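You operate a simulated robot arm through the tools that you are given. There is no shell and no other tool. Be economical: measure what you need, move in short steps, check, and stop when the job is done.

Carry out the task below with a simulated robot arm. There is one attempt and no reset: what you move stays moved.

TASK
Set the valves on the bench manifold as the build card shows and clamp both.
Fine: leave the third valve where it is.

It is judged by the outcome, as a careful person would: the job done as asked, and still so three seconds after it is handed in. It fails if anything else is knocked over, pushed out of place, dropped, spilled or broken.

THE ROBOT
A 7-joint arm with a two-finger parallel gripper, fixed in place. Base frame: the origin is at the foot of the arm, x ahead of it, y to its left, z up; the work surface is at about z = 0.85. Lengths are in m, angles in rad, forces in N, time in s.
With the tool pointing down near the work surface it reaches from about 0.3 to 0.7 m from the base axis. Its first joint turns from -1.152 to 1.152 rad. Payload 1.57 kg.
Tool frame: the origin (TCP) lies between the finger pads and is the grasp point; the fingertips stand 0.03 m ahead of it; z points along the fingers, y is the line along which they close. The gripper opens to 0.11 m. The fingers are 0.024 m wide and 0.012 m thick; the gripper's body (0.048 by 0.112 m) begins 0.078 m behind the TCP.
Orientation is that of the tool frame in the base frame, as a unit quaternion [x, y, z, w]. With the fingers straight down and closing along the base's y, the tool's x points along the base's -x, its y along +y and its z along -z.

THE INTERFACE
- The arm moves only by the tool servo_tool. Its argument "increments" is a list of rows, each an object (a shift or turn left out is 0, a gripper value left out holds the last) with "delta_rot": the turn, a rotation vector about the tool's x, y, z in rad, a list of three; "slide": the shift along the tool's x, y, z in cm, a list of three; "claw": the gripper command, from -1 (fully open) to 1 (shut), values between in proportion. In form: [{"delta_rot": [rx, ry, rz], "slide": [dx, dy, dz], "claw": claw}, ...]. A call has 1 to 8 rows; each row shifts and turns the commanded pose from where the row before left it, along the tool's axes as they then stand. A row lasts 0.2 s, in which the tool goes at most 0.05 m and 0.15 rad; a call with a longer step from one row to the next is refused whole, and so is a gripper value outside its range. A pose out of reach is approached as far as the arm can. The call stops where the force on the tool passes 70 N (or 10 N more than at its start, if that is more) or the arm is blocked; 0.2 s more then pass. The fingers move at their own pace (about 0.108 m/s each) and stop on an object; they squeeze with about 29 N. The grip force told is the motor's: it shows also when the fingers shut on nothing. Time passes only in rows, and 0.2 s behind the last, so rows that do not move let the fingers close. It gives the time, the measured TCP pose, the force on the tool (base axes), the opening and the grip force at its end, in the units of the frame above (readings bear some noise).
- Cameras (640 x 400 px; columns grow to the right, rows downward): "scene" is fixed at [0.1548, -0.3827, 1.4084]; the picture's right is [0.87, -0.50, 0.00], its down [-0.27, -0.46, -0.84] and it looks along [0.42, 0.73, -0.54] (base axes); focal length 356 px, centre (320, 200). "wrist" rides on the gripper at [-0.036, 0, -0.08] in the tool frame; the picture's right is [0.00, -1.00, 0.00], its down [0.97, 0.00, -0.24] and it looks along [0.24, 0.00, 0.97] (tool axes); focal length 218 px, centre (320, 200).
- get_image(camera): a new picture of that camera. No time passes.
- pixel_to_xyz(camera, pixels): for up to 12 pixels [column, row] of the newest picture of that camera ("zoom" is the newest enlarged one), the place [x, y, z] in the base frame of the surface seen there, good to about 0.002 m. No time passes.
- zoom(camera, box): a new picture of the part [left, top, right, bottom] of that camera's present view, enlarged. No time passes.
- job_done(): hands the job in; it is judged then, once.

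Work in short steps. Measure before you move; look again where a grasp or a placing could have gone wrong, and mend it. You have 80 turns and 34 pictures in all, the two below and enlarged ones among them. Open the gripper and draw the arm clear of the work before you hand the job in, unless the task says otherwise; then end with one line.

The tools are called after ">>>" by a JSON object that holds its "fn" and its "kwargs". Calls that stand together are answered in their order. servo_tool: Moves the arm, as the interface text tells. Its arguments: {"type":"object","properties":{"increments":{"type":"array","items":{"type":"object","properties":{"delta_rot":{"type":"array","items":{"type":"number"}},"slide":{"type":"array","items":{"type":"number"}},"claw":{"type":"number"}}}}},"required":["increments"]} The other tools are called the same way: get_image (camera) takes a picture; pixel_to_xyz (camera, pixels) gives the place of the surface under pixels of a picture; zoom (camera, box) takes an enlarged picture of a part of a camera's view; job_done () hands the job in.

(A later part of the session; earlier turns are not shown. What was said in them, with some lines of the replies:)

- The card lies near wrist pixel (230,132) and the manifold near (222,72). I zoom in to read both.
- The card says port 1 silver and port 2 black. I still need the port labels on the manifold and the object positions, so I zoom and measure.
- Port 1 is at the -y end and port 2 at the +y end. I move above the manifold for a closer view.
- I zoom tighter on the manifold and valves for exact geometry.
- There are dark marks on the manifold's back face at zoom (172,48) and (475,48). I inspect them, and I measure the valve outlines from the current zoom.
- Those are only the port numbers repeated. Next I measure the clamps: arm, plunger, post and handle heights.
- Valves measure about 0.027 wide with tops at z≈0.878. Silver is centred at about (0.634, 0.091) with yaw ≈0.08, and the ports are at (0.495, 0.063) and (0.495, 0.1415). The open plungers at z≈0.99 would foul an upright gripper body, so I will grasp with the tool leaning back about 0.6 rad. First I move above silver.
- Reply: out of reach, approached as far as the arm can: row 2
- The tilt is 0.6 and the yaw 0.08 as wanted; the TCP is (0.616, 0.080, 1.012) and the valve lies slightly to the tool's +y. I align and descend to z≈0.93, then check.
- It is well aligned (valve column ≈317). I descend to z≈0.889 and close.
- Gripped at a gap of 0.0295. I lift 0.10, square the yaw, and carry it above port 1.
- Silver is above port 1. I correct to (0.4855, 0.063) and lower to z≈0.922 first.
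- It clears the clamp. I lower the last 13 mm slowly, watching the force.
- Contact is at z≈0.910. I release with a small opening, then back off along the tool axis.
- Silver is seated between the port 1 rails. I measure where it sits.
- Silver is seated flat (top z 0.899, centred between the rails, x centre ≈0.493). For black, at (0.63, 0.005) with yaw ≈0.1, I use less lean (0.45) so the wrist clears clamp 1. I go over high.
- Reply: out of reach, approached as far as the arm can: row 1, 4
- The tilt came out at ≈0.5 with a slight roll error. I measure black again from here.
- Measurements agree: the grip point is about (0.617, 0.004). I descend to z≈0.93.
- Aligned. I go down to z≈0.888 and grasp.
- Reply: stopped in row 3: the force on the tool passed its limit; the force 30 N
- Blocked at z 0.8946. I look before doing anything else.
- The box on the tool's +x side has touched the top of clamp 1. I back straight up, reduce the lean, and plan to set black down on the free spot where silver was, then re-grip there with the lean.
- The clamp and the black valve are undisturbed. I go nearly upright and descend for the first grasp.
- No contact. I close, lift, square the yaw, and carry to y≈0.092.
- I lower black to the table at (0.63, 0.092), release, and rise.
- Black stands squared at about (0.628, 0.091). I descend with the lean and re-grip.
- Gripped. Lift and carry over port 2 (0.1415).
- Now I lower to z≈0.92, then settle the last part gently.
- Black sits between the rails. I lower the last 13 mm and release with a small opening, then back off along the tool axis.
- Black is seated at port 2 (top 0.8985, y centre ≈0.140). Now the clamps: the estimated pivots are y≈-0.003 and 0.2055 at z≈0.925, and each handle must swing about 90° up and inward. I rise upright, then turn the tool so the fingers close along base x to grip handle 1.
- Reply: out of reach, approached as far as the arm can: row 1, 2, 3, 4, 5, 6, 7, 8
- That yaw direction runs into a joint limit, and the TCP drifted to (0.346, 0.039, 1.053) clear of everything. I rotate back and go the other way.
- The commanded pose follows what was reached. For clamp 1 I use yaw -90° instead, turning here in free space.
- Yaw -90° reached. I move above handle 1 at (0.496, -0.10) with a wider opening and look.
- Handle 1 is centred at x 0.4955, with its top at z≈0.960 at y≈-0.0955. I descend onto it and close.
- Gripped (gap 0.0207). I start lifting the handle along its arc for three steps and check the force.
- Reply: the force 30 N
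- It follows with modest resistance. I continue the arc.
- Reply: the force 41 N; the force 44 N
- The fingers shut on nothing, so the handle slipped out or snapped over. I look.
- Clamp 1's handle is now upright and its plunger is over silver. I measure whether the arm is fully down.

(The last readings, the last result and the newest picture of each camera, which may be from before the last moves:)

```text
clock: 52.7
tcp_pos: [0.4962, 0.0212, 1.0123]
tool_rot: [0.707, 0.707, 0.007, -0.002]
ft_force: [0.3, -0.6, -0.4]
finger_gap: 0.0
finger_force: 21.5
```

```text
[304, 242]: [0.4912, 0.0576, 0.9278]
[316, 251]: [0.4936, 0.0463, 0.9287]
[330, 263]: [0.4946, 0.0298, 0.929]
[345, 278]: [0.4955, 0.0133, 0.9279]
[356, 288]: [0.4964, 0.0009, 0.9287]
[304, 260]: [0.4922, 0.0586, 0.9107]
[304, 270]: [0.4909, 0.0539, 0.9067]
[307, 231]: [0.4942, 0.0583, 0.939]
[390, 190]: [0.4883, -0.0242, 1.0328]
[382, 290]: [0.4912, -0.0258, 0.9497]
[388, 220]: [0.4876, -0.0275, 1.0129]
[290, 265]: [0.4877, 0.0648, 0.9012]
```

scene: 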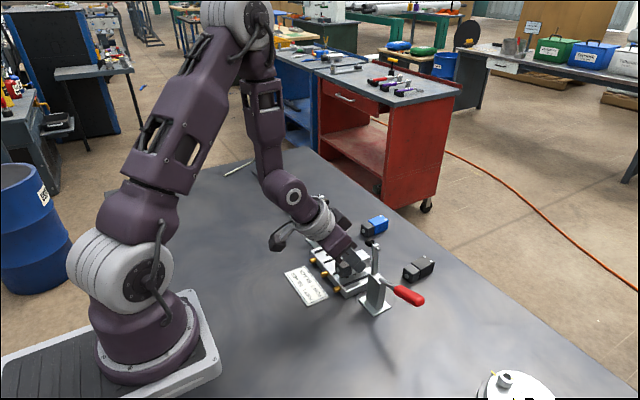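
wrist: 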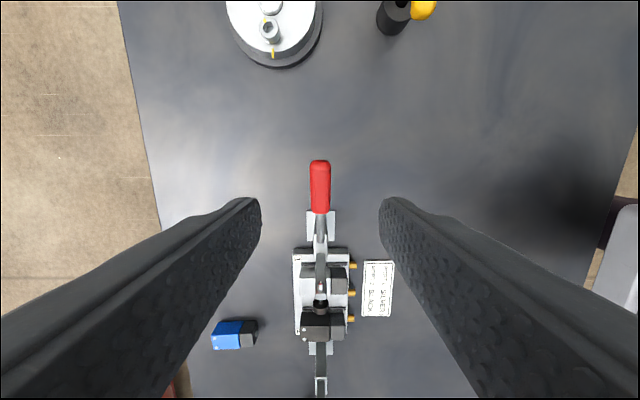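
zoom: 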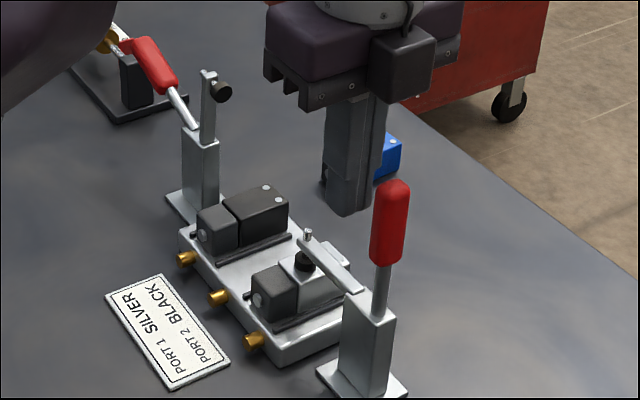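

The arm is horizontal at z 0.928, so clamp 1 is fully closed. The handle's own pivot is at y≈-0.025, with travel ending vertical. I rise clear, move back, and turn the tool to yaw +90° for clamp 2.

>>> {"fn": "servo_tool", "kwargs": {"increments": [{"slide": [0, 0, -4.5]}, {"slide": [0, 0, -4.5]}, {"slide": [1.25, -3.5, 0], "claw": -0.1}, {"slide": [1.25, -3.5, 0]}, {"slide": [1.25, -3.5, 0]}, {"slide": [1.25, -3.5, 0]}, {"delta_rot": [0, 0, -0.149]}, {"delta_rot": [0, 0, -0.149]}]}}

>>> {"fn": "servo_tool", "kwargs": {"increments": [{"delta_rot": [0, 0, -0.149]}, {"delta_rot": [0, 0, -0.149]}, {"delta_rot": [0, 0, -0.149]}, {"delta_rot": [0, 0, -0.149]}, {"delta_rot": [0, 0, -0.149]}, {"delta_rot": [0, 0, -0.149]}, {"delta_rot": [0, 0, -0.149]}, {"delta_rot": [0, 0, -0.149]}]}}

>>> {"fn": "servo_tool", "kwargs": {"increments": [{"delta_rot": [0, 0, -0.149]}, {"delta_rot": [0, 0, -0.149]}, {"delta_rot": [0, 0, -0.149]}, {"delta_rot": [0, 0, -0.149]}, {"delta_rot": [0, 0, -0.149]}, {}, {}]}}

```text
clock: 54.5
tcp_pos: [0.3554, 0.0711, 1.1023]
tool_rot: [0.595, 0.804, 0.004, 0.0]
ft_force: [-1.0, 0.1, -0.3]
finger_gap: 0.0603
finger_force: 0.0
```

```text
clock: 56.3
tcp_pos: [0.3567, 0.0696, 1.1025]
tool_rot: [0.041, 0.999, 0.004, 0.003]
ft_force: [-0.7, -0.9, 0.7]
finger_gap: 0.0607
finger_force: 0.1
```

```text
clock: 57.9
tcp_pos: [0.3565, 0.0686, 1.1014]
tool_rot: [-0.326, 0.945, 0.003, 0.003]
ft_force: [0.6, -0.8, -0.9]
finger_gap: 0.0604
finger_force: 0.1
```

>>> {"fn": "servo_tool", "kwargs": {"increments": [{"delta_rot": [0, 0, -0.149]}, {"delta_rot": [0, 0, -0.149]}, {"delta_rot": [0, 0, -0.149]}, {"delta_rot": [0, 0, -0.149]}, {"delta_rot": [0, 0, -0.149]}, {"delta_rot": [0, 0, -0.149]}, {"delta_rot": [0, 0, -0.013]}, {}]}}

```text
clock: 59.7
tcp_pos: [0.351, 0.0715, 1.1004]
tool_rot: [-0.707, 0.707, 0.0, 0.004]
ft_force: [-0.3, -1.2, 0.5]
finger_gap: 0.0605
finger_force: 0.0
out of reach, approached as far as the arm can: row 6
```

>>> {"fn": "servo_tool", "kwargs": {"increments": [{"slide": [-3.775, -2.41, 0]}, {"slide": [-3.775, -2.41, 0]}, {"slide": [-3.775, -2.41, 0]}, {"slide": [-3.775, -2.41, 0]}, {"slide": [-3.775, -2.41, 0]}, {"slide": [-3.775, -2.41, 0]}, {}, {}]}}

```text
clock: 61.5
tcp_pos: [0.3837, 0.2866, 1.0736]
tool_rot: [-0.705, 0.709, 0.001, 0.005]
ft_force: [0.6, 0.9, 0.2]
finger_gap: 0.0605
finger_force: 0.1
out of reach, approached as far as the arm can: row 1, 2, 3, 4, 5, 6
```

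Yaw +90° does not reach at clamp 2. I will go back to yaw 0 and instead hook the closed fingers under handle 2 from the front, pitched forward, then lift it round its pivot (0.2295, 0.923).

>>> {"fn": "servo_tool", "kwargs": {"increments": [{"delta_rot": [0, 0, 0.149], "slide": [0, 0, -1.5], "claw": 1}, {"delta_rot": [0, 0, 0.149], "slide": [0, 0, -1.5]}, {"delta_rot": [0, 0, 0.149]}, {"delta_rot": [0, 0, 0.149]}, {"delta_rot": [0, 0, 0.149]}, {"delta_rot": [0, 0, 0.149]}, {"delta_rot": [0, 0, 0.149]}, {"delta_rot": [0, 0, 0.149]}]}}

>>> {"fn": "servo_tool", "kwargs": {"increments": [{"delta_rot": [0, 0, 0.149]}, {"delta_rot": [0, 0, 0.149]}, {"delta_rot": [0, 0, 0.08]}, {"delta_rot": [0, -0.149, 0]}, {"delta_rot": [0, -0.149, 0]}, {"delta_rot": [0, -0.149, 0]}, {}]}}

```text
clock: 63.3
tcp_pos: [0.3848, 0.2844, 1.1]
tool_rot: [-0.185, 0.983, 0.002, 0.002]
ft_force: [0.2, -0.2, -0.2]
finger_gap: 0.0
finger_force: 21.4
```

```text
clock: 64.9
tcp_pos: [0.3853, 0.2859, 1.1014]
tool_rot: [0.002, 0.975, 0.002, 0.224]
ft_force: [0.5, 0.2, -0.5]
finger_gap: 0.0
finger_force: 21.2
```

>>> {"fn": "servo_tool", "kwargs": {"increments": [{"delta_rot": [0, -0.138, 0]}, {"delta_rot": [0, -0.138, 0]}, {"delta_rot": [0, -0.138, 0]}, {"delta_rot": [0, -0.138, 0]}, {}, {}]}}

```text
clock: 66.3
tcp_pos: [0.3829, 0.2846, 1.1003]
tool_rot: [0.003, 0.876, 0.002, 0.482]
ft_force: [-0.3, -0.2, 0.8]
finger_gap: 0.0
finger_force: 20.8
```

Tilt 1.0 reached. I lower in front of handle 2 to about (0.405, 0.302, 0.915).

>>> {"fn": "servo_tool", "kwargs": {"increments": [{"slide": [3.6, 0.44, 2.95]}, {"slide": [3.6, 0.44, 2.95]}, {"slide": [3.6, 0.44, 2.95]}, {"slide": [3.6, 0.44, 2.95]}, {}, {}]}}

```text
clock: 67.7
tcp_pos: [0.4064, 0.3055, 0.9159]
tool_rot: [0.003, 0.876, 0.002, 0.481]
ft_force: [1.0, 0.8, 0.0]
finger_gap: 0.0001
finger_force: 21.0
```

Now slide forward under the handle.

>>> {"fn": "servo_tool", "kwargs": {"increments": [{"slide": [-1.57, -0.1, 2.48]}, {"slide": [-1.57, -0.1, 2.48]}, {"slide": [-1.57, -0.1, 2.48]}, {}]}}

```text
clock: 68.7
tcp_pos: [0.4934, 0.2977, 0.9172]
tool_rot: [0.002, 0.876, 0.001, 0.482]
ft_force: [0.3, 0.5, 0.0]
finger_gap: 0.0001
finger_force: 21.3
```

No contact, and the finger is under the handle. Lift the first two steps.

>>> {"fn": "servo_tool", "kwargs": {"increments": [{"slide": [-1.01, 0.2, -0.64]}, {"slide": [-0.9, -0.15, -0.57]}, {"slide": [-0.9, -0.3, -0.57]}]}}

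```text
clock: 69.5
tcp_pos: [0.4943, 0.2953, 0.9501]
tool_rot: [0.003, 0.877, 0.002, 0.481]
ft_force: [0.0, 1.2, -0.9]
finger_gap: 0.0001
finger_force: 20.9
```

The handle moves with little resistance. I continue the arc.

>>> {"fn": "servo_tool", "kwargs": {"increments": [{"slide": [-0.8, -0.45, -0.51]}, {"slide": [-0.8, -0.6, -0.51]}, {"slide": [-0.65, -0.8, -0.41]}, {"slide": [-0.6, -0.85, -0.38]}]}}

```text
clock: 70.5
tcp_pos: [0.4942, 0.2711, 0.9829]
tool_rot: [0.002, 0.877, 0.002, 0.481]
ft_force: [0.3, 1.1, -0.2]
finger_gap: 0.0001
finger_force: 21.4
```

>>> {"fn": "servo_tool", "kwargs": {"increments": [{"slide": [-0.45, -0.95, -0.29]}, {"slide": [-0.4, -0.95, -0.25]}, {"slide": [0, -0.3, 0]}, {}]}}

```text
clock: 71.5
tcp_pos: [0.4943, 0.2478, 0.9927]
tool_rot: [0.002, 0.877, 0.002, 0.481]
ft_force: [0.7, 0.3, -0.4]
finger_gap: 0.0
finger_force: 21.8
```

No reaction yet. I push inward in small steps until contact is felt.

>>> {"fn": "servo_tool", "kwargs": {"increments": [{"slide": [0, -0.3, 0]}, {"slide": [0, -0.3, 0]}, {"slide": [0, -0.3, 0]}, {}]}}

```text
clock: 72.5
tcp_pos: [0.4945, 0.2432, 0.9918]
tool_rot: [0.0, 0.877, 0.004, 0.481]
ft_force: [-3.0, 32.3, 8.1]
finger_gap: 0.0002
finger_force: 21.4
```

There is a firm 32 N stop at y 0.243. I back off outward, retreat toward the robot and up, then take a last look.

>>> {"fn": "servo_tool", "kwargs": {"increments": [{"slide": [0, 1.2, 0]}, {"slide": [2.1, 0.5, -3.3]}, {"slide": [2.1, 0.5, -3.3]}, {"slide": [2.1, 0.5, -3.3]}, {"slide": [-3.3, 0, -2.1]}, {"slide": [-3.3, 0, -2.1]}, {}, {}]}}

>>> {"fn": "zoom", "kwargs": {"camera": "scene", "box": [260, 160, 440, 310]}}

```text
clock: 74.3
tcp_pos: [0.3778, 0.267, 1.0697]
tool_rot: [0.003, 0.877, 0.001, 0.481]
ft_force: [0.3, 0.5, -0.2]
finger_gap: 0.0
finger_force: 21.5
```

```text
2.67 times, centred on (350, 235) of scene
```

zoom: 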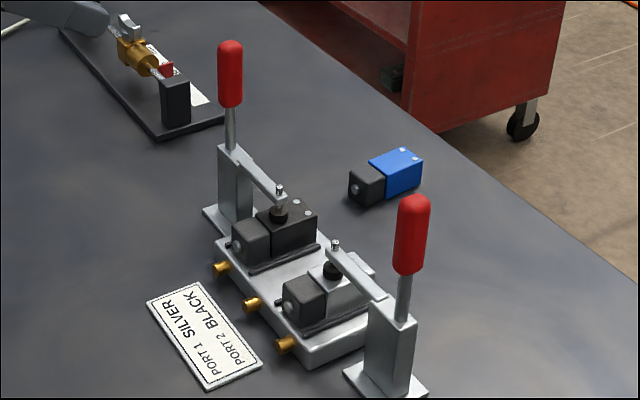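

Both handles are upright and both plungers are down on the valves. I confirm arm and handle heights for both clamps.

>>> {"fn": "pixel_to_xyz", "kwargs": {"camera": "zoom", "pixels": [[245, 168], [262, 184], [278, 200], [338, 257], [358, 275], [375, 291], [230, 60], [231, 135], [412, 215], [403, 300], [290, 235], [385, 170]]}}

```text
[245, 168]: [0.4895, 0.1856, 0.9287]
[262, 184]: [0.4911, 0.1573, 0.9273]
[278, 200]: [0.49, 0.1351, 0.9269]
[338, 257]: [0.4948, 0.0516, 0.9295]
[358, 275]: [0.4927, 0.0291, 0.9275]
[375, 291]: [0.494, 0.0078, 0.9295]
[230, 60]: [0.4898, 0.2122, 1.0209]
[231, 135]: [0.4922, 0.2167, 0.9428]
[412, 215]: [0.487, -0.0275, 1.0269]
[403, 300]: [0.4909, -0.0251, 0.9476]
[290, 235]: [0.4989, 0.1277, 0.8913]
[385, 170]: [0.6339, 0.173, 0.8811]
```

Both arms are level at z≈0.928, and blue is untouched. I open the gripper, move further clear, and hand in.

>>> {"fn": "servo_tool", "kwargs": {"increments": [{"slide": [-3, 0, -2.5], "claw": -0.5}, {"slide": [-1, 0, -2.5]}, {}, {}]}}

>>> {"fn": "job_done", "kwargs": {}}

```text
clock: 75.3
tcp_pos: [0.3572, 0.2659, 1.1311]
tool_rot: [0.002, 0.877, 0.002, 0.481]
ft_force: [0.3, 0.1, 0.3]
finger_gap: 0.0829
finger_force: 0.1
```

```text
The job is handed in.
```

The silver valve is on port 1 and the black valve on port 2, both clamped with the arms level; the blue valve was left where it was. While I was reaching for the black valve, the gripper touched the top of clamp 1, but nothing had shifted.
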